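You operate a simulated robot arm through the tools that you are given. There is no shell and no other tool. Be economical: measure what you need, move in short steps, check, and stop when the job is done.

The job below is to be done with a simulated robot arm. You get a single attempt, and the scene is never put back.

TASK
Take the red block on the top of the small wooden table and put it away on the middle shelf of the high rack. Take the black panel and put it on the middle shelf of the high rack. Put the 45 angle block from the top of the goods table on top of the black roll there and the 60 angle block on the top of the small blue table. Stack the panel block marked "29" from the top of the steel bench on top of the panel block that says "27". Put the white block from the top of the steam bench on the shelf of the steam bench. Shut the left cabinet door. Take the carton that says "59" from the shelf under the wooden table and leave it on top of the white panel on the deck of the blue cart. The order is free. Set down upright: black panel, angle block.

Only the result counts: the job must be done as asked and must still hold three seconds after the hand-in. Knocking over, shifting, dropping, spilling or breaking anything else fails it.

THE ROBOT
A 7-joint arm with a vacuum gripper on a trunk, on a base that drives. Base frame: it is fixed to the floor where the robot stands at the start and does not move with it; the origin is under the middle of the robot, x ahead of it, y to its left, z up; the surface under the hand at the start is at about z = 760. Units: mm, degrees, N and s.
With the tool pointing down near the work surface it reaches from about 100 to 620 mm from the robot's upright axis, wherever it stands. Its first joint turns from -69.0 to 172.0 degrees. Places, roughly: angle block [-1750, -2000, 750]; black panel (4x10x8 cm) [500, 300, 800]; black roll (9x9x5 cm) [-1600, -1800, 800]; carton [-11750, -2000, 250]; left cabinet door [-10500, 0, 400]; middle shelf of the high rack [500, -1700, 1000]; panel block [-6000, -4750, 750]; red block (8x5x4 cm) [500, -100, 800]; shelf of the steam bench [-8100, 100, 300]; top of the small blue table [-2200, 100, 600]; white block (10x5x5 cm) [-7800, -200, 800]; white panel [-12750, -4000, 750]. Payload 1.06 kg.
Tool frame: the origin (TCP) lies in the middle of the cups' lips, and z points out of the cups. The gripper has 1 cup of 24 mm across, covering 24 by 24 mm (tool x, y); the bellows give 8 mm. With the vacuum on, a cup seals on a smooth face that it is pressed against (1 to 4 N); it does not hold porous or soft things. The pull reaches 23 N.
Orientation is that of the tool frame in the base frame, as a unit quaternion [x, y, z, w]. With the cups facing straight down, the tool's x points along the base's -x, its y along +y and its z along -z.

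THE INTERFACE
- The arm moves only by the tool jog_arm. Its argument "targets" is a list of rows, each a list of 7 numbers: the shift along the base's x, y, z in mm, then the turn, a rotation vector about the base's x, y, z in degrees, then the vacuum: 1 switches it on, 0 off. In form: [[dx, dy, dz, rx, ry, rz, vac], ...]. A call has 1 to 8 rows; each row shifts and turns the commanded pose from where the row before left it. Rows are played at 5 a second. More than 50 mm and 8.6 degrees between two rows, or a gripper value outside its range, and nothing of the call is played. Where a pose cannot be reached the arm comes as near as it can. A force on the tool above 40 N (or 10 N above the force at the start of the call, whichever is more), or a blocked arm, ends the call early, and 0.2 s more pass. The pull builds up within a second once a cup has sealed. Time passes only in rows, and 0.2 s behind the last, so rows that do not move give it time. The reply holds the time, the measured pose of the TCP, the force on the tool along the base axes and the pull of the vacuum, in the units named above and with some noise, with the torque about the TCP (base axes, N m) and any sound that the robot's microphone picked up.
- Cameras (640 x 400 px; columns grow to the right, rows downward): "scene" is now at [180.8, 6.9, 1134]; the picture's right is [0.10, -0.99, 0.00], its down [-0.57, -0.06, -0.82] and it looks along [0.82, 0.08, -0.57] (base axes); focal length 259 px, centre (320, 200). "wrist" rides on the gripper at [78, 19, -96] in the tool frame; the picture's right is [-0.24, 0.97, 0.00], its down [-0.71, -0.17, -0.69] and it looks along [-0.67, -0.16, 0.73] (tool axes); focal length 243 px, centre (320, 200). There is no depth. A picture from a camera that has moved, and an enlarged one, comes with that camera's place and axes in the base frame and with its lens. The place of the scene camera against the robot may be out by one fixed shift of up to 12 mm in any direction.
- camera(camera): a new picture of that camera. The clock stands still meanwhile.
- slide_trunk(by): slides the trunk up (or, below 0, down) by that many mm; the arm and the scene camera ride with it, the base frame stays. It gives what a move gives, with no picture.
- base_move(legs): drives the robot by 1 to 6 legs, each [ahead, left, turn to the left] in mm, mm and degrees, along the robot's own axes; the way and the turn of a leg run together, so that a leg with both is an arc; at most 1500 mm and 180 degrees a leg. The arm and the cameras ride along, it lands a little off, and it stops where it bumps. It gives what a move gives.
- turn_head(pan, tilt): turns the head with the scene camera to pan (to the left, within 80 degrees either way) and tilt (down, from -29 to 69), counted from straight ahead of the robot. It gives what a move gives.
- zoom(camera, box): a new picture of the part [left, top, right, bottom] of that camera's present view, enlarged. The clock stands still meanwhile.
- sign_off(): hands the job in; it is judged then, once.

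Go step by step. Nothing tells you exact positions but the pictures and the camera data: compare them with the known pose of the tool, close in by small moves and look again before you grip or let go. The budget is 217 turns and 202 pictures, counting those below and the enlarged ones. Unless the task says otherwise, let go and move clear before handing in, and close with one line.

The tools are called after "Call:" as name(argument=value, ...) on one line, values as JSON. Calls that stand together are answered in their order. jog_arm: Moves the arm, as the interface text tells. Its arguments: {"type":"object","properties":{"targets":{"type":"array","items":{"type":"array","items":{"type":"number"}}}},"required":["targets"]} The other tools are called the same way: slide_trunk (by) slides the trunk up or down; base_move (legs) drives the base; turn_head (pan, tilt) turns the head that bears the scene camera; camera (camera) takes a picture; zoom (camera, box) takes an enlarged picture of a part of a camera's view; sign_off () hands the job in.

At the start:

```text
clock: 0.0
ee_pos: [396.7, 30.0, 983.3]
orientation: [-0.001, 1.0, 0.0, 0.0]
wrist_force: [0.1, 0.3, 0.2]
moment: [0.01, 0.0, 0.01]
pull: 0.1
trunk travel left (down, up): [-300.0, 192.0]
robot x, y, heading: [2.1, 0.1, -0.0]
head pan, tilt: [5.7, 34.6]
```

scene: 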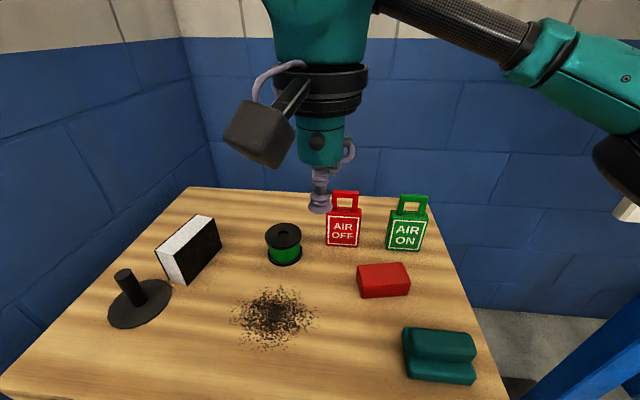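
wrist: 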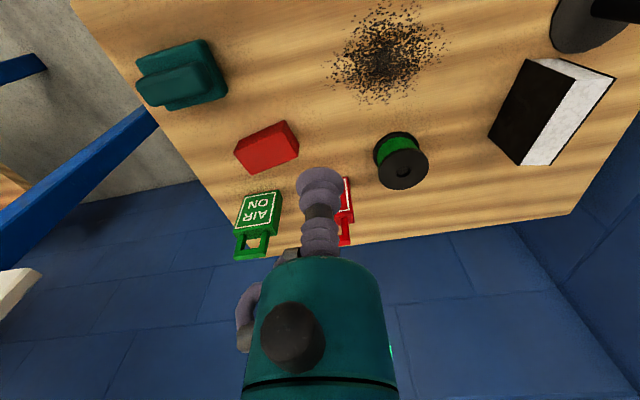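

I see the red block right of the tool at about (470, -65, 800) and the black/white panel to the left. I'll zoom in on both and then look around for the rack.

Call:
zoom(camera="wrist", box=[200, 80, 360, 180])

Call:
zoom(camera="wrist", box=[470, 40, 630, 180])

Call:
zoom(camera="scene", box=[140, 190, 440, 330])

Call:
turn_head(pan=-75, tilt=20)

Call:
camera(camera="scene")

```text
4.00 times, centred on (280, 130) of wrist
camera zoom: at [318.7, 48.1, 1079.4], right [0.24, 0.97, 0.0], down [0.71, -0.17, 0.69], along [0.67, -0.16, -0.73], focal length 970 px, centre (480, 480)
```

zoom: 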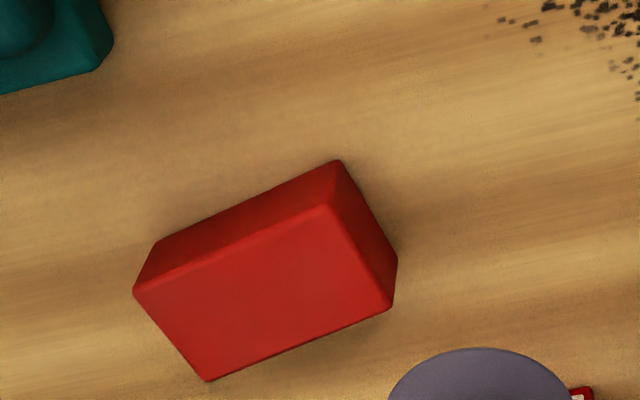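

```text
2.86 times, centred on (550, 110) of wrist
camera zoom: at [318.7, 48.1, 1079.4], right [0.24, 0.97, 0.0], down [0.71, -0.17, 0.69], along [0.67, -0.16, -0.73], focal length 693 px, centre (-337, 457)
```

zoom: 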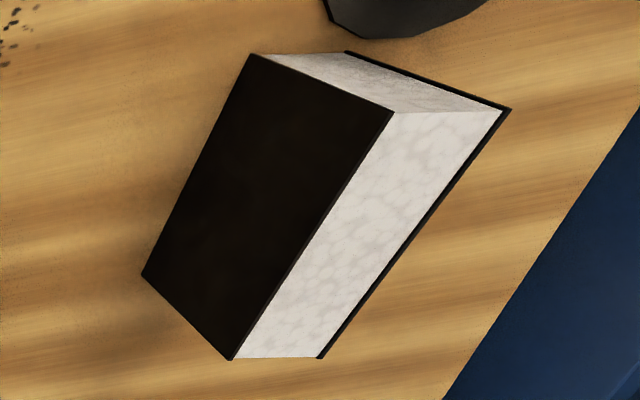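

```text
2.13 times, centred on (290, 260) of scene
camera zoom: at [180.8, 6.9, 1134.0], right [0.1, -0.99, 0.0], down [-0.57, -0.06, -0.82], along [0.82, 0.08, -0.57], focal length 552 px, centre (384, 72)
```

zoom: 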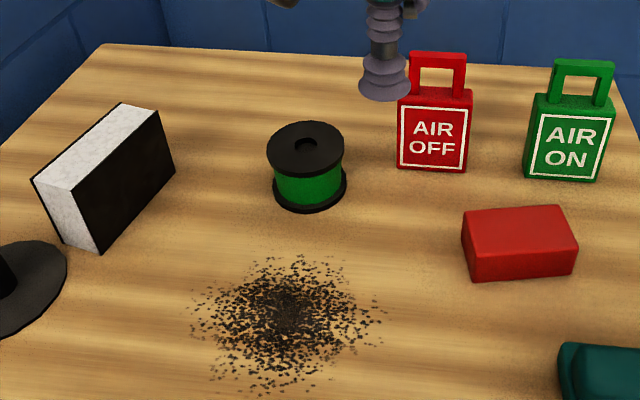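

```text
clock: 1.5
ee_pos: [397.1, 28.3, 983.2]
orientation: [0.0, 1.0, 0.0, 0.0]
wrist_force: [-0.5, -0.4, 0.1]
moment: [-0.01, 0.04, 0.02]
pull: 0.1
trunk travel left (down, up): [-300.0, 192.0]
robot x, y, heading: [-1.7, -0.5, -0.0]
head pan, tilt: [-75.0, 20.0]
```

```text
196 pictures are left
camera scene: at [117.2, -91.8, 1157.2], right [-0.97, -0.26, 0.0], down [-0.09, 0.33, -0.94], along [0.24, -0.91, -0.34], focal length 259 px, centre (320, 200)
```

scene: 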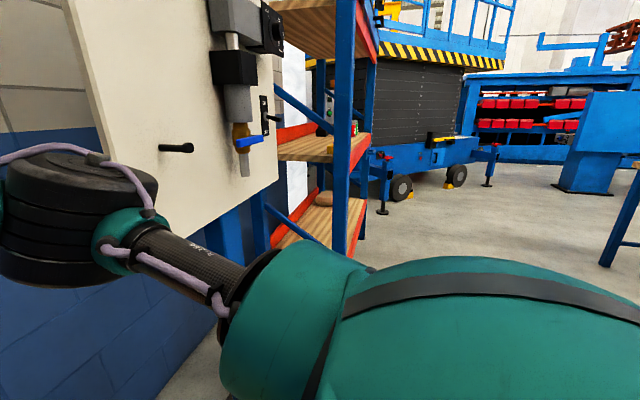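

The red block's top centre is at about (475, -63, 800). The panel has a porous-looking core, so I must grip it on its black face. I'm moving over the red block first.

Call:
jog_arm(targets=[[26, -30, 0, 0, 0, 0, 0], [26, -30, 0, 0, 0, 0, 0], [26, -31, 0, 0, 0, 0, 0], [0, 0, -40, 0, 0, 0, 0], [0, 0, -40, 0, 0, 0, 0], [0, 0, -40, 0, 0, 0, 0], [0, 0, -20, 0, 0, 0, 0]])

Call:
camera(camera="wrist")

Call:
turn_head(pan=0, tilt=35)

Call:
camera(camera="scene")

```text
clock: 3.1
ee_pos: [477.0, -61.6, 844.1]
orientation: [0.0, 1.0, 0.0, 0.0]
wrist_force: [0.4, 0.4, 0.2]
moment: [0.02, 0.01, 0.01]
pull: 0.0
trunk travel left (down, up): [-300.0, 192.0]
robot x, y, heading: [-2.1, -1.3, 0.2]
head pan, tilt: [-75.0, 20.0]
```

```text
195 pictures are left
camera wrist: at [397.9, -42.8, 940.4], right [0.24, 0.97, 0.0], down [0.71, -0.17, 0.69], along [0.67, -0.16, -0.73], focal length 243 px, centre (320, 200)
```

wrist: 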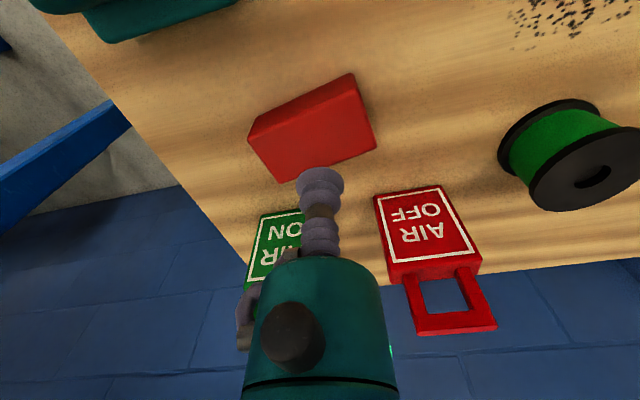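

```text
clock: 4.6
ee_pos: [477.1, -61.9, 843.9]
orientation: [0.0, 1.0, 0.0, 0.0]
wrist_force: [-0.6, -0.2, -0.3]
moment: [0.01, 0.0, 0.02]
pull: 0.1
trunk travel left (down, up): [-300.0, 192.0]
robot x, y, heading: [-1.2, 0.8, -0.2]
head pan, tilt: [0.0, 35.0]
```

```text
194 pictures are left
camera scene: at [181.1, -2.0, 1133.4], right [0.0, -1.0, 0.0], down [-0.57, 0.0, -0.82], along [0.82, 0.0, -0.57], focal length 259 px, centre (320, 200)
```

scene: 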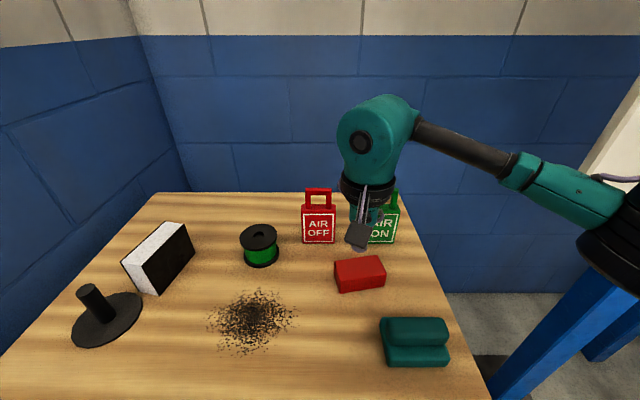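

The tool stands within 3 mm of the block's top centre. I'm descending with the vacuum on.

Call:
jog_arm(targets=[[-2, -2, -20, 0, 0, 0, 1], [0, 0, -18, 0, 0, 0, 1], [0, 0, -5, 0, 0, 0, 1], [0, 0, -3, 0, 0, 0, 1], [0, 0, 0, 0, 0, 0, 1], [0, 0, 0, 0, 0, 0, 1]])

```text
clock: 6.0
ee_pos: [473.9, -63.6, 797.0]
orientation: [0.0, 1.0, 0.0, 0.0]
wrist_force: [0.3, -0.2, -0.4]
moment: [0.0, 0.01, 0.01]
pull: 23.0
trunk travel left (down, up): [-300.0, 192.0]
robot x, y, heading: [-2.8, 1.8, 0.2]
head pan, tilt: [0.0, 35.0]
```

Sealed, with a pull of 23 N. I'm lifting.

Call:
jog_arm(targets=[[0, 0, 20, 0, 0, 0, 1], [0, 0, 40, 0, 0, 0, 1], [0, 0, 45, 0, 0, 0, 1], [0, 0, 45, 0, 0, 0, 1], [-30, 0, 35, 0, 0, 0, 1], [-40, 0, 0, 0, 0, 0, 1], [-40, 0, 0, 0, 0, 0, 1]])

Call:
turn_head(pan=-80, tilt=20)

Call:
camera(camera="scene")

Call:
camera(camera="wrist")

```text
clock: 7.6
ee_pos: [363.3, -64.8, 980.7]
orientation: [0.001, 1.0, 0.0, 0.0]
wrist_force: [0.3, 0.0, -0.2]
moment: [0.02, 0.03, 0.0]
pull: 23.4
trunk travel left (down, up): [-300.0, 192.0]
robot x, y, heading: [-1.3, 1.9, 0.1]
head pan, tilt: [0.0, 35.0]
```

```text
clock: 9.1
ee_pos: [364.2, -63.7, 980.3]
orientation: [0.0, 1.0, 0.001, 0.001]
wrist_force: [0.4, -0.5, -1.3]
moment: [0.03, 0.01, -0.02]
pull: 22.6
trunk travel left (down, up): [-300.0, 192.0]
robot x, y, heading: [-0.2, 0.7, 0.0]
head pan, tilt: [-80.0, 20.0]
```

```text
193 pictures are left
camera scene: at [109.3, -93.6, 1157.2], right [-0.98, -0.17, 0.0], down [-0.06, 0.34, -0.94], along [0.16, -0.93, -0.34], focal length 259 px, centre (320, 200)
```

scene: 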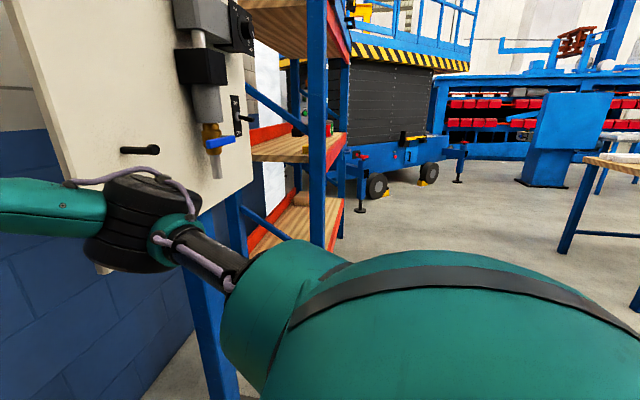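

```text
192 pictures are left
camera wrist: at [284.5, -45.3, 1076.0], right [0.24, 0.97, 0.0], down [0.71, -0.17, 0.69], along [0.67, -0.16, -0.73], focal length 243 px, centre (320, 200)
```

wrist: 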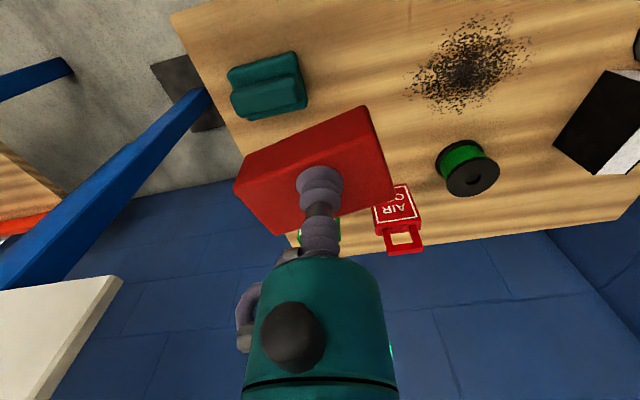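

The block is held. The rack seems to face -x at y≈-1700, with its front at x≈230. I'm backing off and driving right towards it.

Call:
base_move(legs=[[-450, 0, 0], [0, -1000, 0]])

Call:
turn_head(pan=-40, tilt=15)

Call:
camera(camera="scene")

```text
clock: 20.6
ee_pos: [-78.9, -1075.8, 980.7]
orientation: [0.002, 1.0, 0.0, 0.0]
wrist_force: [-1.0, 0.1, -1.7]
moment: [-0.01, 0.0, -0.01]
pull: 23.5
trunk travel left (down, up): [-300.0, 192.0]
robot x, y, heading: [-440.7, -1011.0, -0.1]
head pan, tilt: [-80.0, 20.0]
```

```text
clock: 21.7
ee_pos: [-78.2, -1075.8, 980.2]
orientation: [0.001, 1.0, 0.0, 0.0]
wrist_force: [0.5, -1.0, -0.9]
moment: [0.02, 0.01, -0.01]
pull: 23.5
trunk travel left (down, up): [-300.0, 192.0]
robot x, y, heading: [-441.9, -1008.9, -0.3]
head pan, tilt: [-40.0, 15.0]
```

```text
191 pictures are left
camera scene: at [-276.7, -1073.0, 1165.4], right [-0.65, -0.76, 0.0], down [-0.2, 0.17, -0.97], along [0.74, -0.62, -0.26], focal length 259 px, centre (320, 200)
```

scene: 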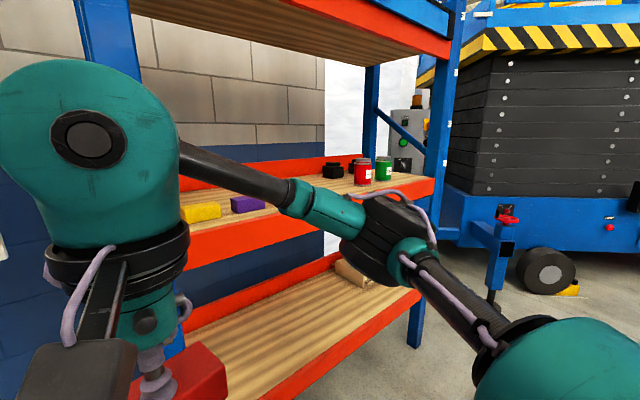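

The rack front is at x≈100, with the middle shelf at about z≈1010 holding yellow, purple, black and can items. I'm going further right to see it better.

Call:
base_move(legs=[[0, -500, 0]])

Call:
turn_head(pan=5, tilt=15)

Call:
camera(camera="scene")

Call:
camera(camera="wrist")

```text
clock: 26.6
ee_pos: [-81.5, -1576.9, 979.6]
orientation: [0.005, 1.0, 0.0, 0.0]
wrist_force: [0.1, 0.0, -0.6]
moment: [-0.02, 0.04, 0.01]
pull: 22.5
trunk travel left (down, up): [-300.0, 192.0]
robot x, y, heading: [-446.1, -1511.3, -0.4]
head pan, tilt: [-40.0, 15.0]
```

```text
clock: 27.7
ee_pos: [-82.0, -1577.6, 979.5]
orientation: [0.003, 1.0, 0.0, 0.0]
wrist_force: [-0.2, 0.1, -1.7]
moment: [0.01, 0.02, -0.05]
pull: 22.5
trunk travel left (down, up): [-300.0, 192.0]
robot x, y, heading: [-445.2, -1510.9, -0.4]
head pan, tilt: [5.0, 15.0]
```

```text
190 pictures are left
camera scene: at [-258.1, -1505.2, 1165.4], right [0.08, -1.0, 0.0], down [-0.26, -0.02, -0.97], along [0.96, 0.07, -0.26], focal length 259 px, centre (320, 200)
```

scene: 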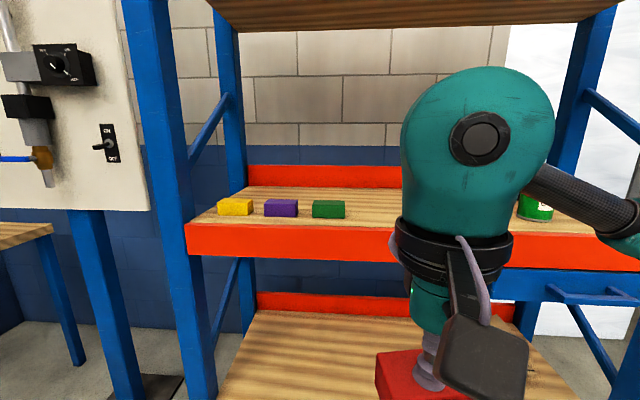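

```text
189 pictures are left
camera wrist: at [-160.5, -1557.4, 1076.0], right [0.24, 0.97, 0.0], down [0.71, -0.18, 0.69], along [0.66, -0.17, -0.73], focal length 243 px, centre (320, 200)
```

wrist: 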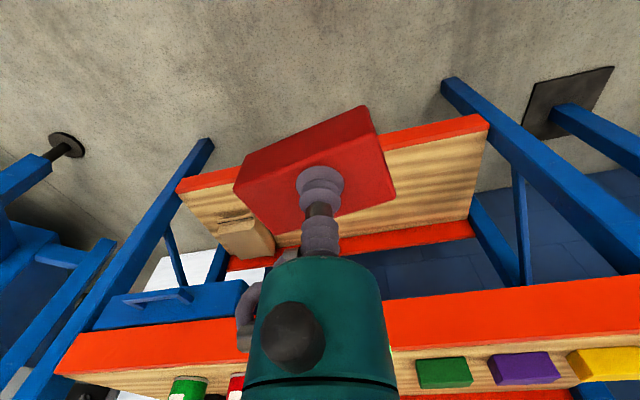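

From parallax the shelf is at z≈950, with its front edge at x≈290, its back at x≈725 and the upper shelf's underside at about z≈1350. There's room to place the red block tool-down near (385, -1740), so I'm raising the trunk a little and driving in.

Call:
slide_trunk(by=70)

Call:
base_move(legs=[[0, -170, 0], [250, 0, 0]])

Call:
turn_head(pan=-5, tilt=25)

Call:
camera(camera="scene")

Call:
camera(camera="wrist")

```text
clock: 28.8
ee_pos: [-80.4, -1577.1, 1049.6]
orientation: [0.004, 1.0, 0.0, 0.0]
wrist_force: [0.4, -0.4, -1.3]
moment: [0.03, 0.03, 0.02]
pull: 22.6
trunk travel left (down, up): [-370.0, 122.0]
robot x, y, heading: [-443.1, -1511.6, -0.4]
head pan, tilt: [5.0, 15.0]
```

```text
clock: 32.3
ee_pos: [165.9, -1752.2, 1048.7]
orientation: [0.006, 1.0, 0.0, 0.0]
wrist_force: [-0.5, 0.2, -1.3]
moment: [0.01, 0.04, 0.01]
pull: 23.3
trunk travel left (down, up): [-370.0, 122.0]
robot x, y, heading: [-195.6, -1686.0, -0.5]
head pan, tilt: [5.0, 15.0]
```

```text
clock: 33.0
ee_pos: [164.5, -1750.0, 1049.7]
orientation: [0.006, 1.0, 0.0, 0.001]
wrist_force: [0.7, -0.2, -0.5]
moment: [0.03, 0.0, 0.01]
pull: 22.9
trunk travel left (down, up): [-370.0, 122.0]
robot x, y, heading: [-196.9, -1681.4, -0.6]
head pan, tilt: [-5.0, 25.0]
```

```text
188 pictures are left
camera scene: at [-29.5, -1695.7, 1219.4], right [-0.1, -1.0, 0.0], down [-0.42, 0.04, -0.91], along [0.9, -0.09, -0.42], focal length 259 px, centre (320, 200)
```

scene: 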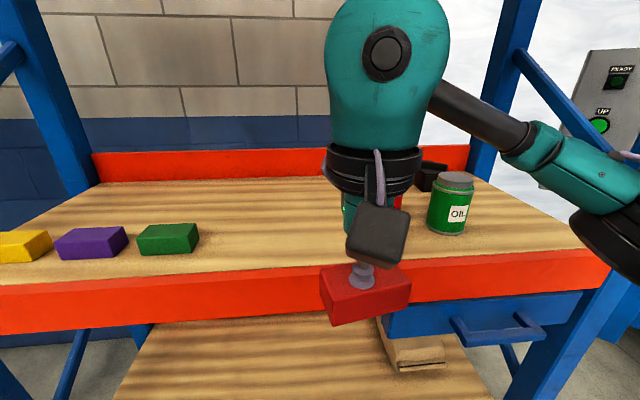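

```text
187 pictures are left
camera wrist: at [85.9, -1732.3, 1146.0], right [0.25, 0.97, 0.0], down [0.71, -0.18, 0.69], along [0.66, -0.17, -0.73], focal length 243 px, centre (320, 200)
```

wrist: 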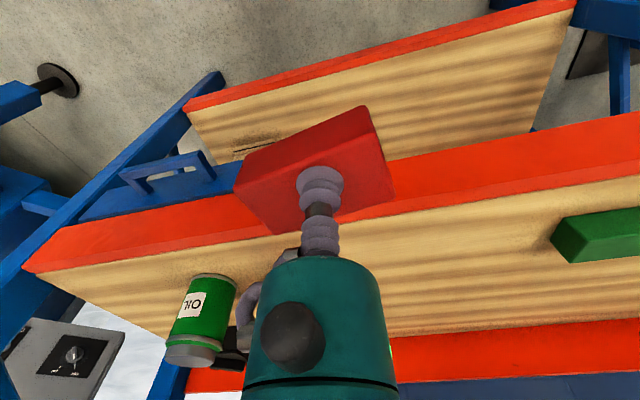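

The triangulation says the shelf is nearer z≈983, with its front edge at x≈255. I'm raising the block, driving in 80 mm and checking again.

Call:
jog_arm(targets=[[0, 10, 20, 0, 0, 0, 1], [0, 10, 10, 0, 0, 0, 1]])

Call:
base_move(legs=[[80, 0, 0.6]])

Call:
turn_head(pan=-15, tilt=30)

Call:
camera(camera="scene")

Call:
camera(camera="wrist")

```text
clock: 33.6
ee_pos: [164.9, -1732.5, 1080.6]
orientation: [0.006, 1.0, 0.0, 0.001]
wrist_force: [-0.1, -0.3, -1.5]
moment: [-0.02, -0.04, 0.02]
pull: 22.1
trunk travel left (down, up): [-370.0, 122.0]
robot x, y, heading: [-201.8, -1685.0, -0.6]
head pan, tilt: [-5.0, 25.0]
```

```text
clock: 34.7
ee_pos: [245.9, -1727.9, 1081.1]
orientation: [-0.001, 1.0, 0.0, 0.0]
wrist_force: [-0.1, 0.0, -0.5]
moment: [0.02, 0.0, 0.0]
pull: 22.6
trunk travel left (down, up): [-370.0, 122.0]
robot x, y, heading: [-118.3, -1685.8, 0.3]
head pan, tilt: [-5.0, 25.0]
```

```text
clock: 35.4
ee_pos: [243.6, -1728.4, 1080.8]
orientation: [0.0, 1.0, 0.0, 0.0]
wrist_force: [0.0, -0.5, -1.7]
moment: [-0.03, 0.03, -0.02]
pull: 23.4
trunk travel left (down, up): [-370.0, 122.0]
robot x, y, heading: [-120.2, -1680.2, -0.1]
head pan, tilt: [-15.0, 30.0]
```

```text
186 pictures are left
camera scene: at [44.7, -1709.4, 1211.4], right [-0.26, -0.97, 0.0], down [-0.48, 0.13, -0.87], along [0.84, -0.22, -0.5], focal length 259 px, centre (320, 200)
```

scene: 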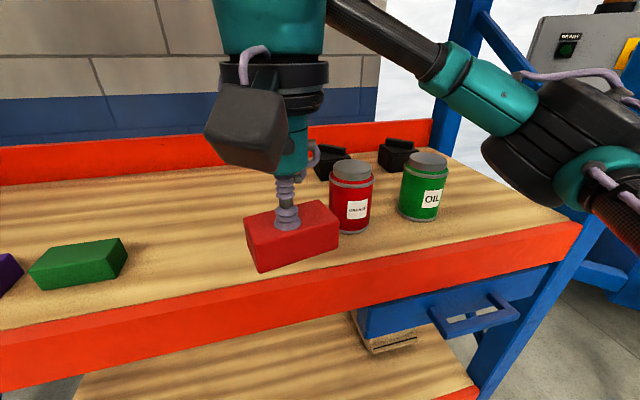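

```text
185 pictures are left
camera wrist: at [165.4, -1709.8, 1177.1], right [0.23, 0.97, 0.0], down [0.71, -0.17, 0.69], along [0.67, -0.16, -0.73], focal length 243 px, centre (320, 200)
```

wrist: 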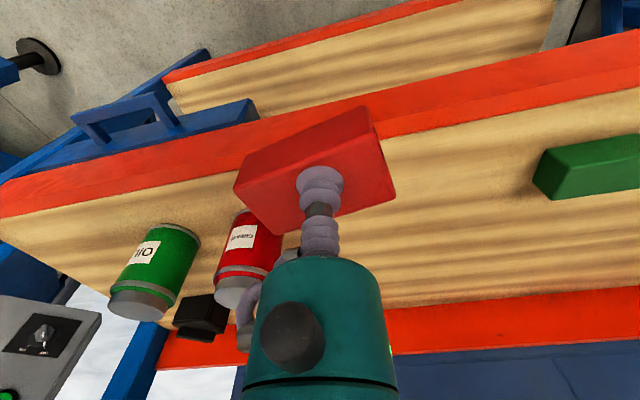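

The path is clear. The red can is at about (365, -1842), and I'm aiming for (350, -1710). I'll move over the shelf and begin lowering.

Call:
jog_arm(targets=[[40, 9, 0, 0, 0, 0, 1], [40, 9, 0, 0, 0, 0, 1], [26, 0, 0, 0, 0, 0, 1], [0, 0, -20, 0, 0, 0, 1], [0, 0, -20, 0, 0, 0, 1], [0, 0, 0, 0, 0, 0, 1]])

Call:
camera(camera="scene")

Call:
camera(camera="wrist")

```text
clock: 36.8
ee_pos: [350.5, -1711.4, 1042.4]
orientation: [-0.001, 1.0, -0.001, 0.001]
wrist_force: [-0.2, -0.1, -1.3]
moment: [0.02, 0.04, -0.02]
pull: 22.9
trunk travel left (down, up): [-370.0, 122.0]
robot x, y, heading: [-119.8, -1683.9, -0.0]
head pan, tilt: [-15.0, 30.0]
```

```text
184 pictures are left
camera scene: at [44.7, -1709.4, 1211.4], right [-0.26, -0.97, 0.0], down [-0.48, 0.13, -0.87], along [0.84, -0.22, -0.5], focal length 259 px, centre (320, 200)
```

scene: 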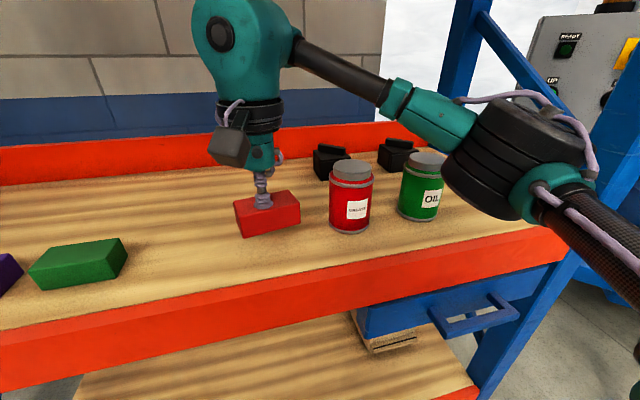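

```text
183 pictures are left
camera wrist: at [271.1, -1692.4, 1137.4], right [0.23, 0.97, 0.0], down [0.71, -0.17, 0.69], along [0.67, -0.16, -0.73], focal length 243 px, centre (320, 200)
```

wrist: 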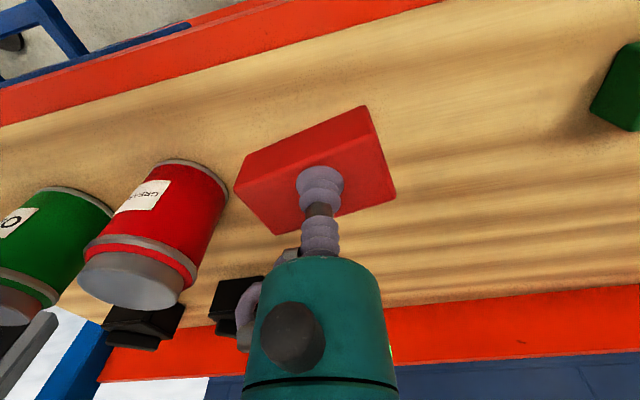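

Well positioned, and the block appears just above the shelf. I'm lowering in small steps until contact.

Call:
jog_arm(targets=[[0, 0, -5, 0, 0, 0, 1], [0, 0, -4, 0, 0, 0, 1], [0, 0, -4, 0, 0, 0, 1], [0, 0, -3, 0, 0, 0, 1], [0, 0, 0, 0, 0, 0, 1]])

```text
clock: 38.0
ee_pos: [349.5, -1711.5, 1023.5]
orientation: [0.0, 1.0, -0.001, 0.0]
wrist_force: [-0.7, 0.6, -1.2]
moment: [0.01, -0.02, 0.0]
pull: 22.6
trunk travel left (down, up): [-370.0, 122.0]
robot x, y, heading: [-121.0, -1682.1, -0.1]
head pan, tilt: [-15.0, 30.0]
```

Call:
jog_arm(targets=[[0, 0, -3, 0, 0, 0, 1], [0, 0, -3, 0, 0, 0, 1], [0, 0, -3, 0, 0, 0, 1], [0, 0, 0, 0, 0, 0, 1]])

Call:
zoom(camera="scene", box=[200, 140, 400, 265])

```text
clock: 39.0
ee_pos: [350.5, -1710.5, 1016.2]
orientation: [0.0, 1.0, 0.001, 0.0]
wrist_force: [-0.7, -0.4, -1.6]
moment: [0.02, 0.01, 0.02]
pull: 22.7
trunk travel left (down, up): [-370.0, 122.0]
robot x, y, heading: [-120.0, -1683.9, -0.1]
head pan, tilt: [-15.0, 30.0]
```

```text
3.20 times, centred on (300, 202) of scene
camera zoom: at [44.7, -1709.4, 1211.4], right [-0.26, -0.97, 0.0], down [-0.48, 0.13, -0.87], along [0.84, -0.22, -0.5], focal length 828 px, centre (384, 192)
```

zoom: 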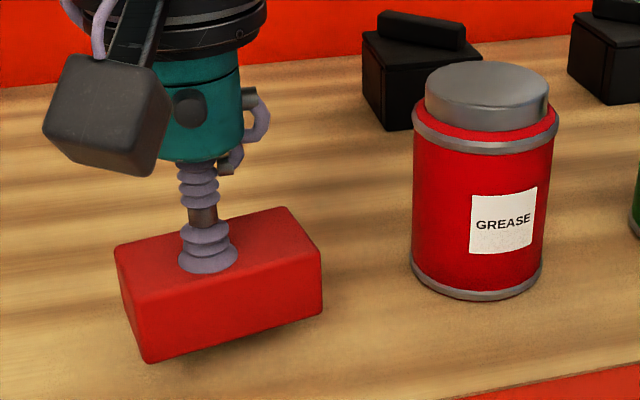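

Still a small gap, so I'm lowering more.

Call:
jog_arm(targets=[[0, 0, -3, 0, 0, 0, 1], [0, 0, -3, 0, 0, 0, 1], [0, 0, -3, 0, 0, 0, 1], [0, 0, 0, 0, 0, 0, 1]])

Call:
zoom(camera="scene", box=[200, 140, 400, 265])

```text
clock: 40.0
ee_pos: [350.2, -1710.9, 1007.2]
orientation: [0.0, 1.0, 0.0, 0.0]
wrist_force: [0.6, -0.2, -0.6]
moment: [0.05, 0.01, 0.03]
pull: 23.0
trunk travel left (down, up): [-370.0, 122.0]
robot x, y, heading: [-119.0, -1684.0, 0.1]
head pan, tilt: [-15.0, 30.0]
```

```text
3.20 times, centred on (300, 202) of scene
camera zoom: at [44.7, -1709.4, 1211.4], right [-0.26, -0.97, 0.0], down [-0.48, 0.13, -0.87], along [0.84, -0.22, -0.5], focal length 828 px, centre (384, 192)
```

zoom: 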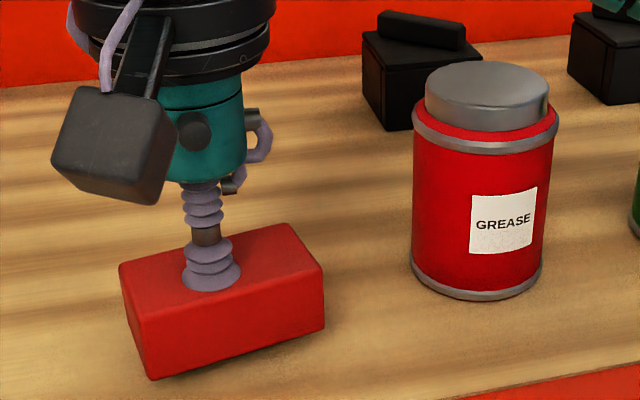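

Call:
jog_arm(targets=[[0, 0, -3, 0, 0, 0, 1], [0, 0, -2, 0, 0, 0, 1], [0, 0, -2, 0, 0, 0, 1], [0, 0, 0, 0, 0, 0, 1]])

Call:
zoom(camera="scene", box=[200, 140, 400, 265])

```text
clock: 41.0
ee_pos: [349.6, -1711.2, 999.6]
orientation: [0.0, 1.0, 0.0, 0.0]
wrist_force: [-0.8, -0.7, -0.8]
moment: [-0.02, 0.03, 0.0]
pull: 23.5
trunk travel left (down, up): [-370.0, 122.0]
robot x, y, heading: [-116.3, -1687.6, 0.3]
head pan, tilt: [-15.0, 30.0]
```

```text
3.20 times, centred on (300, 202) of scene
camera zoom: at [44.7, -1709.4, 1211.4], right [-0.26, -0.97, 0.0], down [-0.48, 0.13, -0.87], along [0.84, -0.22, -0.5], focal length 828 px, centre (384, 192)
```

zoom: 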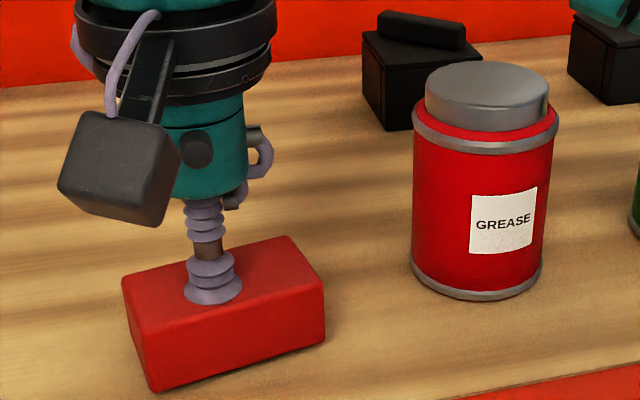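

Call:
jog_arm(targets=[[0, 0, -3, 0, 0, 0, 1], [0, 0, -3, 0, 0, 0, 1], [0, 0, 0, 0, 0, 0, 1]])

Call:
zoom(camera="scene", box=[200, 140, 400, 265])

```text
clock: 41.8
ee_pos: [349.6, -1711.3, 995.0]
orientation: [-0.001, 1.0, 0.001, 0.0]
wrist_force: [1.7, -0.4, 10.9]
moment: [-0.01, 0.01, 0.02]
pull: 22.9
trunk travel left (down, up): [-370.0, 122.0]
robot x, y, heading: [-119.9, -1681.4, -0.0]
head pan, tilt: [-15.0, 30.0]
```

```text
3.20 times, centred on (300, 202) of scene
camera zoom: at [44.1, -1709.4, 1211.6], right [-0.26, -0.97, 0.0], down [-0.48, 0.13, -0.87], along [0.84, -0.22, -0.5], focal length 828 px, centre (384, 192)
```

zoom: 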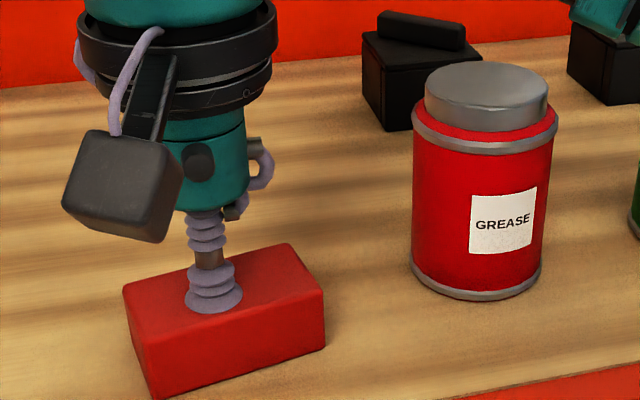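

Contact at 10.9 N: the shelf surface is at z≈957. I'm releasing and retreating.

Call:
jog_arm(targets=[[0, 0, 2, 0, 0, 0, 0], [0, 0, 0, 0, 0, 0, 0], [0, 0, 0, 0, 0, 0, 0], [0, 0, 0, 0, 0, 0, 0], [0, 0, 15, 0, 0, 0, 0], [0, 0, 35, 0, 0, 0, 0], [0, 0, 35, 0, 0, 0, 0]])

Call:
jog_arm(targets=[[-45, 0, 0, 0, 0, 0, 0], [-45, 0, 0, 0, 0, 0, 0], [-40, 0, 0, 0, 0, 0, 0]])

Call:
camera(camera="scene")

```text
clock: 43.4
ee_pos: [350.3, -1711.6, 1082.5]
orientation: [-0.001, 1.0, 0.0, 0.0]
wrist_force: [0.7, -0.7, 0.1]
moment: [0.0, 0.01, 0.0]
pull: 0.0
trunk travel left (down, up): [-370.0, 122.0]
robot x, y, heading: [-118.6, -1686.8, 0.1]
head pan, tilt: [-15.0, 30.0]
```

```text
clock: 44.2
ee_pos: [221.7, -1712.5, 1082.8]
orientation: [0.0, 1.0, 0.0, 0.001]
wrist_force: [-0.6, 0.5, 0.3]
moment: [-0.01, 0.04, 0.0]
pull: 0.0
trunk travel left (down, up): [-370.0, 122.0]
robot x, y, heading: [-117.9, -1682.8, 0.1]
head pan, tilt: [-15.0, 30.0]
```

```text
178 pictures are left
camera scene: at [44.4, -1709.4, 1211.4], right [-0.26, -0.97, 0.0], down [-0.48, 0.13, -0.87], along [0.84, -0.22, -0.5], focal length 259 px, centre (320, 200)
```

scene: 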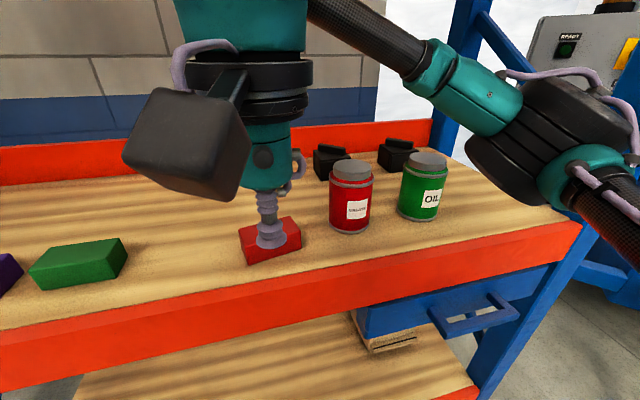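

The red block is put away. I'm driving back to the wooden table with the robot turned about 35° left, so the arm can face the panel's black side.

Call:
base_move(legs=[[-330, 0, 0], [0, 1000, 0], [0, 620, 0], [0, 0, 35]])

Call:
turn_head(pan=10, tilt=30)

Call:
camera(camera="scene")

```text
clock: 62.2
ee_pos: [-122.4, 100.9, 1083.0]
orientation: [-0.292, 0.957, 0.0, 0.0]
wrist_force: [0.1, 0.0, -0.1]
moment: [0.02, 0.0, -0.01]
pull: 0.0
trunk travel left (down, up): [-370.0, 122.0]
robot x, y, heading: [-420.9, -64.0, 33.9]
head pan, tilt: [-15.0, 30.0]
```

```text
clock: 63.1
ee_pos: [-124.6, 101.2, 1083.9]
orientation: [-0.291, 0.957, 0.001, 0.0]
wrist_force: [0.4, 0.4, 0.4]
moment: [0.02, 0.01, -0.01]
pull: 0.1
trunk travel left (down, up): [-370.0, 122.0]
robot x, y, heading: [-415.9, -65.8, 33.8]
head pan, tilt: [10.0, 30.0]
```

```text
177 pictures are left
camera scene: at [-293.5, 42.6, 1211.4], right [0.69, -0.72, 0.0], down [-0.36, -0.35, -0.87], along [0.62, 0.6, -0.5], focal length 259 px, centre (320, 200)
```

scene: 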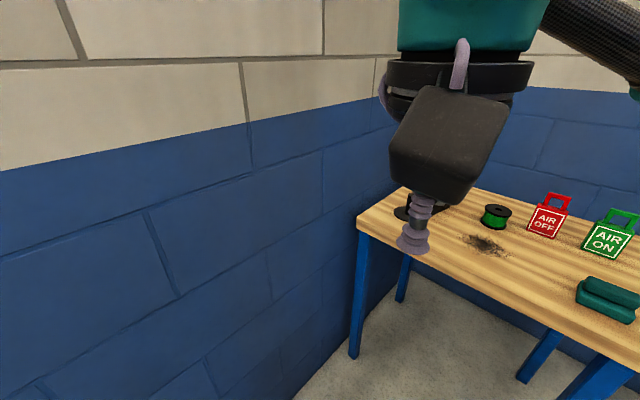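

I'm driving the last stretch diagonally to stand at about (0, -65), then rolling the tool so its camera ends up above when I pitch it.

Call:
base_move(legs=[[344, -230, 1]])

Call:
jog_arm(targets=[[0, 0, 0, 0, 0, -8, 0], [0, 0, 0, 0, 0, -8, 0], [0, 0, 0, 0, 0, -8, 0], [0, 0, 0, 0, 0, -8, 0], [0, 0, 0, 0, 0, -8, 0], [0, 0, 0, 0, 0, -8, 0], [0, 0, 0, 0, 0, -8, 0], [0, 0, 0, 0, 0, -8, 0]])

Call:
jog_arm(targets=[[20, 10, 0, 0, 0, -8, 0], [20, 10, 0, 0, 0, -8, 0]])

Call:
turn_head(pan=0, tilt=40)

Call:
camera(camera="scene")

```text
clock: 65.7
ee_pos: [284.5, 117.9, 1082.7]
orientation: [-0.305, 0.952, 0.0, 0.001]
wrist_force: [0.0, -0.5, 0.0]
moment: [-0.02, 0.01, 0.0]
pull: 0.1
trunk travel left (down, up): [-370.0, 122.0]
robot x, y, heading: [-10.2, -57.8, 35.6]
head pan, tilt: [10.0, 30.0]
```

```text
clock: 67.5
ee_pos: [284.2, 118.6, 1082.0]
orientation: [0.247, 0.969, -0.001, 0.0]
wrist_force: [-0.1, 0.3, 0.1]
moment: [-0.02, -0.03, 0.0]
pull: 0.0
trunk travel left (down, up): [-370.0, 122.0]
robot x, y, heading: [-6.5, -56.2, 35.6]
head pan, tilt: [10.0, 30.0]
```

```text
clock: 68.1
ee_pos: [322.2, 138.1, 1083.1]
orientation: [0.379, 0.925, 0.0, 0.0]
wrist_force: [0.2, 0.7, -0.3]
moment: [-0.03, -0.03, -0.03]
pull: 0.0
trunk travel left (down, up): [-370.0, 122.0]
robot x, y, heading: [-10.7, -55.2, 35.5]
head pan, tilt: [10.0, 30.0]
```

```text
clock: 68.9
ee_pos: [322.8, 137.6, 1082.5]
orientation: [0.378, 0.926, 0.0, 0.001]
wrist_force: [-0.2, 0.3, 0.2]
moment: [0.02, 0.0, -0.03]
pull: 0.0
trunk travel left (down, up): [-370.0, 122.0]
robot x, y, heading: [-9.9, -56.7, 35.7]
head pan, tilt: [0.0, 40.0]
```

```text
176 pictures are left
camera scene: at [119.4, 39.6, 1196.1], right [0.58, -0.81, 0.0], down [-0.52, -0.37, -0.77], along [0.62, 0.45, -0.64], focal length 259 px, centre (320, 200)
```

scene: 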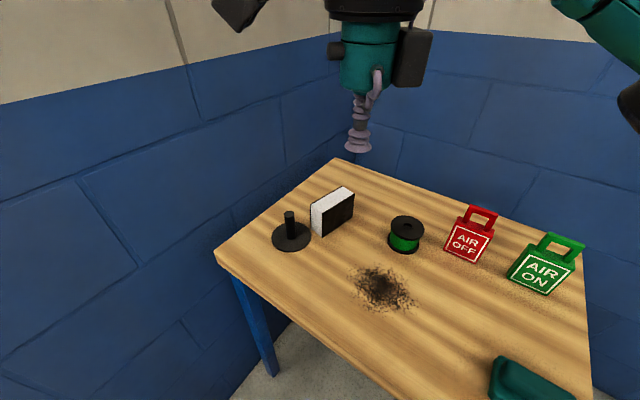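

The box on the gripper isn't where I expected, so I'm checking through the wrist camera.

Call:
camera(camera="wrist")

```text
175 pictures are left
camera wrist: at [278.8, 205.5, 1178.8], right [0.85, 0.53, 0.0], down [0.39, -0.62, 0.69], along [0.36, -0.58, -0.73], focal length 243 px, centre (320, 200)
```

wrist: 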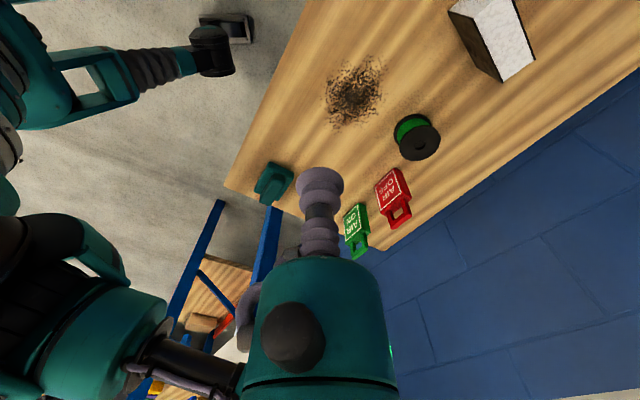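

That block is just a valve on the opposite side of the tool, so no problem. Now I'm pitching the tool 78° towards the panel face while staying high, then lowering the trunk.

Call:
jog_arm(targets=[[12, 0, 0, 7.82, -1.68, 0, 0], [12, 0, 0, 7.82, -1.68, 0, 0], [12, 0, 0, 7.82, -1.68, 0, 0], [12, 0, 0, 7.82, -1.68, 0, 0], [12, 0, 0, 7.82, -1.68, 0, 0], [12, 0, 0, 7.82, -1.68, 0, 0], [12, 0, 0, 7.82, -1.68, 0, 0], [12, 0, 0, 7.82, -1.68, 0, 0]])

Call:
jog_arm(targets=[[12, 0, 0, 7.82, -1.68, 0, 0], [12, 10, 0, 5.87, -1.26, 0, 0], [0, 0, 0, 0, 0, 0, 0]])

Call:
camera(camera="scene")

Call:
camera(camera="wrist")

```text
clock: 70.7
ee_pos: [419.7, 136.7, 1084.7]
orientation: [0.321, 0.785, 0.522, -0.092]
wrist_force: [-0.1, 0.2, -0.1]
moment: [0.02, -0.03, 0.02]
pull: 0.1
trunk travel left (down, up): [-370.0, 122.0]
robot x, y, heading: [-8.2, -58.8, 35.4]
head pan, tilt: [0.0, 40.0]
```

```text
clock: 71.5
ee_pos: [442.9, 148.1, 1081.9]
orientation: [0.295, 0.718, 0.62, -0.11]
wrist_force: [0.4, -0.5, -0.8]
moment: [-0.01, 0.03, -0.02]
pull: 0.0
trunk travel left (down, up): [-370.0, 122.0]
robot x, y, heading: [-11.0, -57.6, 35.4]
head pan, tilt: [0.0, 40.0]
```

```text
174 pictures are left
camera scene: at [119.4, 39.5, 1196.0], right [0.58, -0.81, 0.0], down [-0.52, -0.37, -0.77], along [0.62, 0.45, -0.64], focal length 259 px, centre (320, 200)
```

scene: 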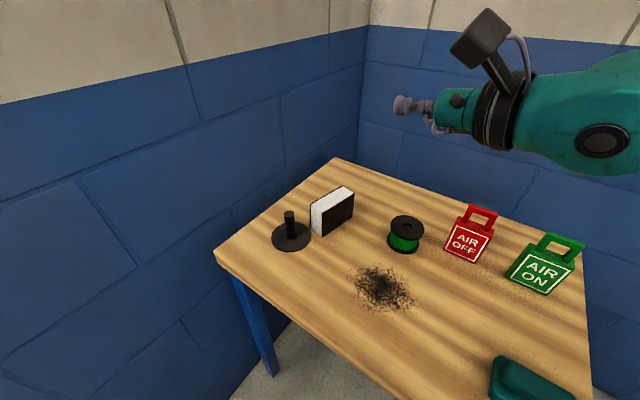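

```text
173 pictures are left
camera wrist: at [371.2, 79.5, 1158.9], right [0.73, -0.01, 0.68], down [0.33, -0.87, -0.37], along [0.59, 0.5, -0.63], focal length 243 px, centre (320, 200)
```

wrist: 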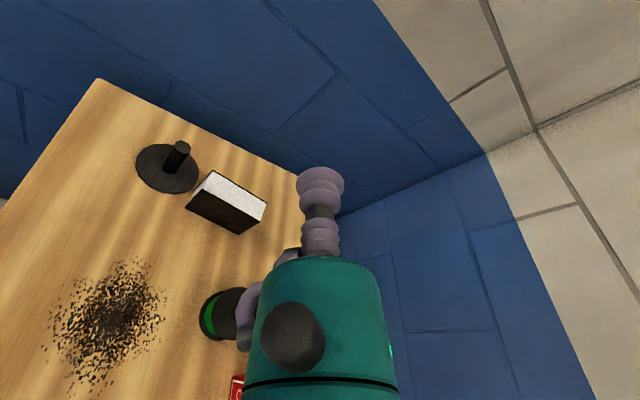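

The pose is reached. I'm lowering the trunk, then measuring the panel in both cameras.

Call:
slide_trunk(by=-170)

Call:
zoom(camera="wrist", box=[100, 40, 420, 240])

Call:
zoom(camera="scene", box=[240, 40, 560, 240])

```text
clock: 73.4
ee_pos: [441.9, 148.2, 913.4]
orientation: [0.295, 0.719, 0.62, -0.11]
wrist_force: [-0.5, 1.3, -0.2]
moment: [0.02, 0.0, 0.03]
pull: 0.2
trunk travel left (down, up): [-200.0, 292.0]
robot x, y, heading: [-11.6, -59.7, 35.2]
head pan, tilt: [0.0, 40.0]
```

```text
2.00 times, centred on (260, 140) of wrist
camera zoom: at [370.6, 79.7, 989.9], right [0.73, -0.01, 0.68], down [0.33, -0.87, -0.37], along [0.59, 0.5, -0.63], focal length 485 px, centre (440, 320)
```

zoom: 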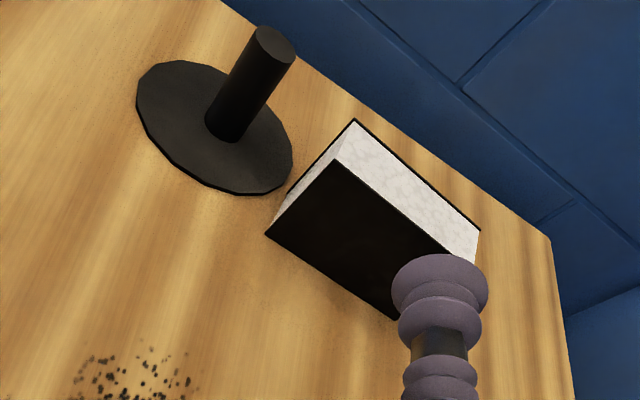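

```text
2.00 times, centred on (400, 140) of scene
camera zoom: at [153.1, 63.6, 1025.8], right [0.58, -0.81, 0.0], down [-0.52, -0.37, -0.77], along [0.62, 0.45, -0.64], focal length 517 px, centre (160, 320)
```

zoom: 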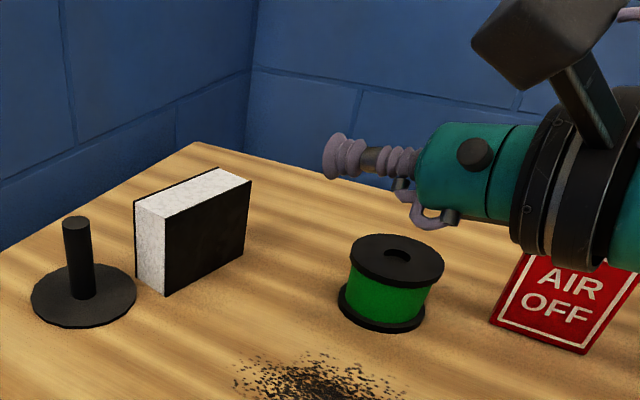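

The panel's black face runs from (446, 261) to (544, 245). I'm going to a pre-contact point and will look before touching.

Call:
jog_arm(targets=[[7, 10, -26, 0, 0, 0, 0], [6, 10, -26, 0, 0, 0, 0], [6, 11, -26, 0, 0, 0, 0], [5, 24, -6, 0, 0, 0, 0], [5, 23, -5, 0, 0, 0, 0]])

Call:
camera(camera="wrist")

Call:
zoom(camera="scene", box=[240, 100, 560, 300])

```text
clock: 74.5
ee_pos: [509.3, 150.4, 817.6]
orientation: [0.316, 0.737, 0.598, -0.02]
wrist_force: [-0.6, 0.8, 0.5]
moment: [0.0, 0.03, -0.02]
pull: 0.0
trunk travel left (down, up): [-200.0, 292.0]
robot x, y, heading: [-14.1, -62.0, 34.3]
head pan, tilt: [0.0, 40.0]
stopped in row 5: the arm was blocked; the commanded pose is now the measured one
```

```text
170 pictures are left
camera wrist: at [422.5, 101.9, 892.5], right [0.66, -0.02, 0.75], down [0.24, -0.94, -0.24], along [0.71, 0.34, -0.62], focal length 243 px, centre (320, 200)
```

wrist: 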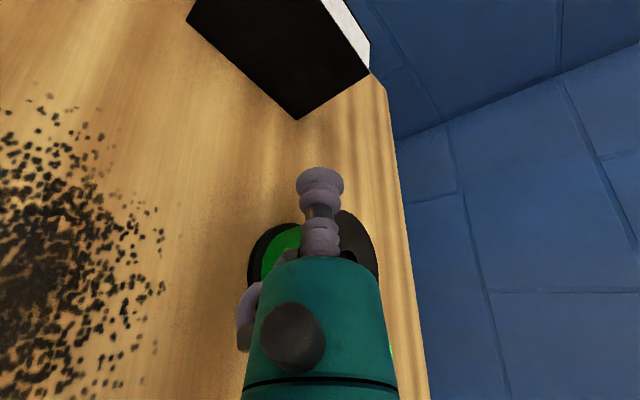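

```text
2.00 times, centred on (400, 200) of scene
camera zoom: at [144.6, 51.0, 1026.9], right [0.57, -0.82, 0.0], down [-0.52, -0.36, -0.77], along [0.64, 0.44, -0.63], focal length 517 px, centre (160, 200)
```

zoom: 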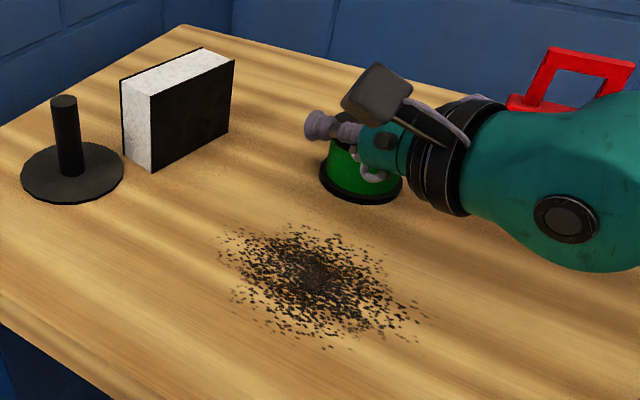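

The arm strayed off the commanded pose and got blocked near the spool. I'm retreating straight up gently and checking whether anything shifted.

Call:
jog_arm(targets=[[0, 0, 8, 0, 0, 0, 0], [0, 0, 15, 0, 0, 0, 0], [0, 0, 20, 0, 0, 0, 0], [0, 0, 25, 0, 0, 0, 0], [0, 0, 25, 0, 0, 0, 0]])

Call:
camera(camera="scene")

```text
clock: 75.7
ee_pos: [515.2, 150.1, 911.6]
orientation: [0.319, 0.735, 0.598, -0.018]
wrist_force: [0.5, 0.1, -0.1]
moment: [0.0, -0.01, 0.02]
pull: 0.0
trunk travel left (down, up): [-200.0, 292.0]
robot x, y, heading: [-10.8, -57.0, 34.6]
head pan, tilt: [0.0, 40.0]
```

```text
168 pictures are left
camera scene: at [148.1, 50.3, 1028.6], right [0.57, -0.82, 0.0], down [-0.52, -0.36, -0.77], along [0.63, 0.44, -0.63], focal length 259 px, centre (320, 200)
```

scene: 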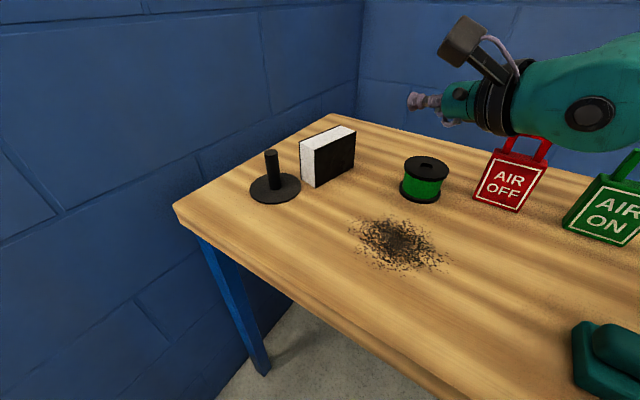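

Call:
zoom(camera="scene", box=[240, 100, 560, 300])

```text
2.00 times, centred on (400, 200) of scene
camera zoom: at [148.1, 50.3, 1028.6], right [0.57, -0.82, 0.0], down [-0.52, -0.36, -0.77], along [0.63, 0.44, -0.63], focal length 517 px, centre (160, 200)
```

zoom: 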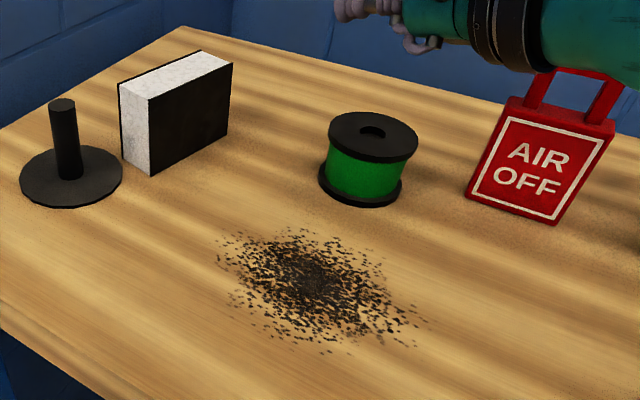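

The spool, tag and panel are unmoved. The arm ran out of reach to its left, so I'm restoring the tool attitude, then moving the base left and lowering the trunk so the known good arm pose can be reused.

Call:
jog_arm(targets=[[-25, 0, 0, 2.3, -0.45, 5.2, 0], [-25, 0, 0, 2.3, -0.45, 5.2, 0], [-23, 0, 0, 0, 0, 0, 0], [0, 0, 0, 0, 0, 0, 0]])

Call:
base_move(legs=[[72, 80, 0]])

Call:
camera(camera="wrist")

Call:
camera(camera="scene")

```text
clock: 76.7
ee_pos: [445.4, 150.3, 920.9]
orientation: [0.237, 0.735, 0.632, -0.063]
wrist_force: [1.0, -0.1, 0.3]
moment: [0.01, -0.01, -0.03]
pull: 0.2
trunk travel left (down, up): [-200.0, 292.0]
robot x, y, heading: [-14.2, -57.7, 35.0]
head pan, tilt: [0.0, 40.0]
```

```text
clock: 77.9
ee_pos: [486.7, 184.2, 894.0]
orientation: [0.275, 0.755, 0.595, -0.008]
wrist_force: [0.7, 0.2, 0.5]
moment: [0.04, -0.02, -0.03]
pull: 0.2
trunk travel left (down, up): [-200.0, 292.0]
robot x, y, heading: [-9.0, 1.3, 34.0]
head pan, tilt: [0.0, 40.0]
stopped in leg 1: the robot was blocked; the commanded pose is now the measured one
```

```text
166 pictures are left
camera wrist: at [396.9, 131.8, 965.0], right [0.61, 0.04, 0.79], down [0.31, -0.93, -0.19], along [0.73, 0.36, -0.58], focal length 243 px, centre (320, 200)
```

wrist: 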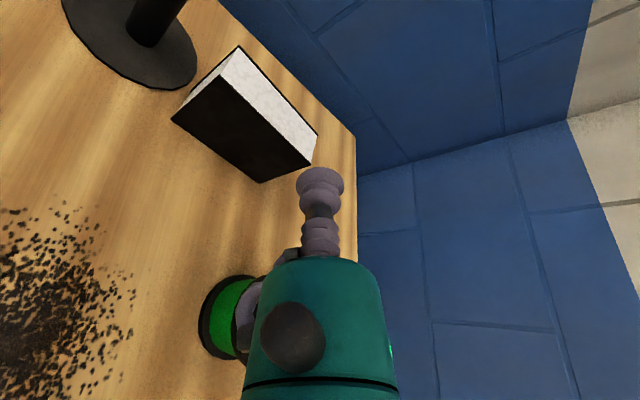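

```text
165 pictures are left
camera scene: at [157.7, 120.9, 1025.6], right [0.56, -0.83, 0.0], down [-0.53, -0.36, -0.77], along [0.64, 0.43, -0.64], focal length 259 px, centre (320, 200)
```

scene: 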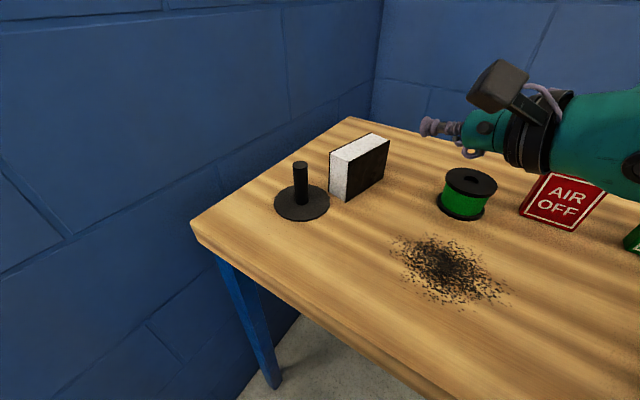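

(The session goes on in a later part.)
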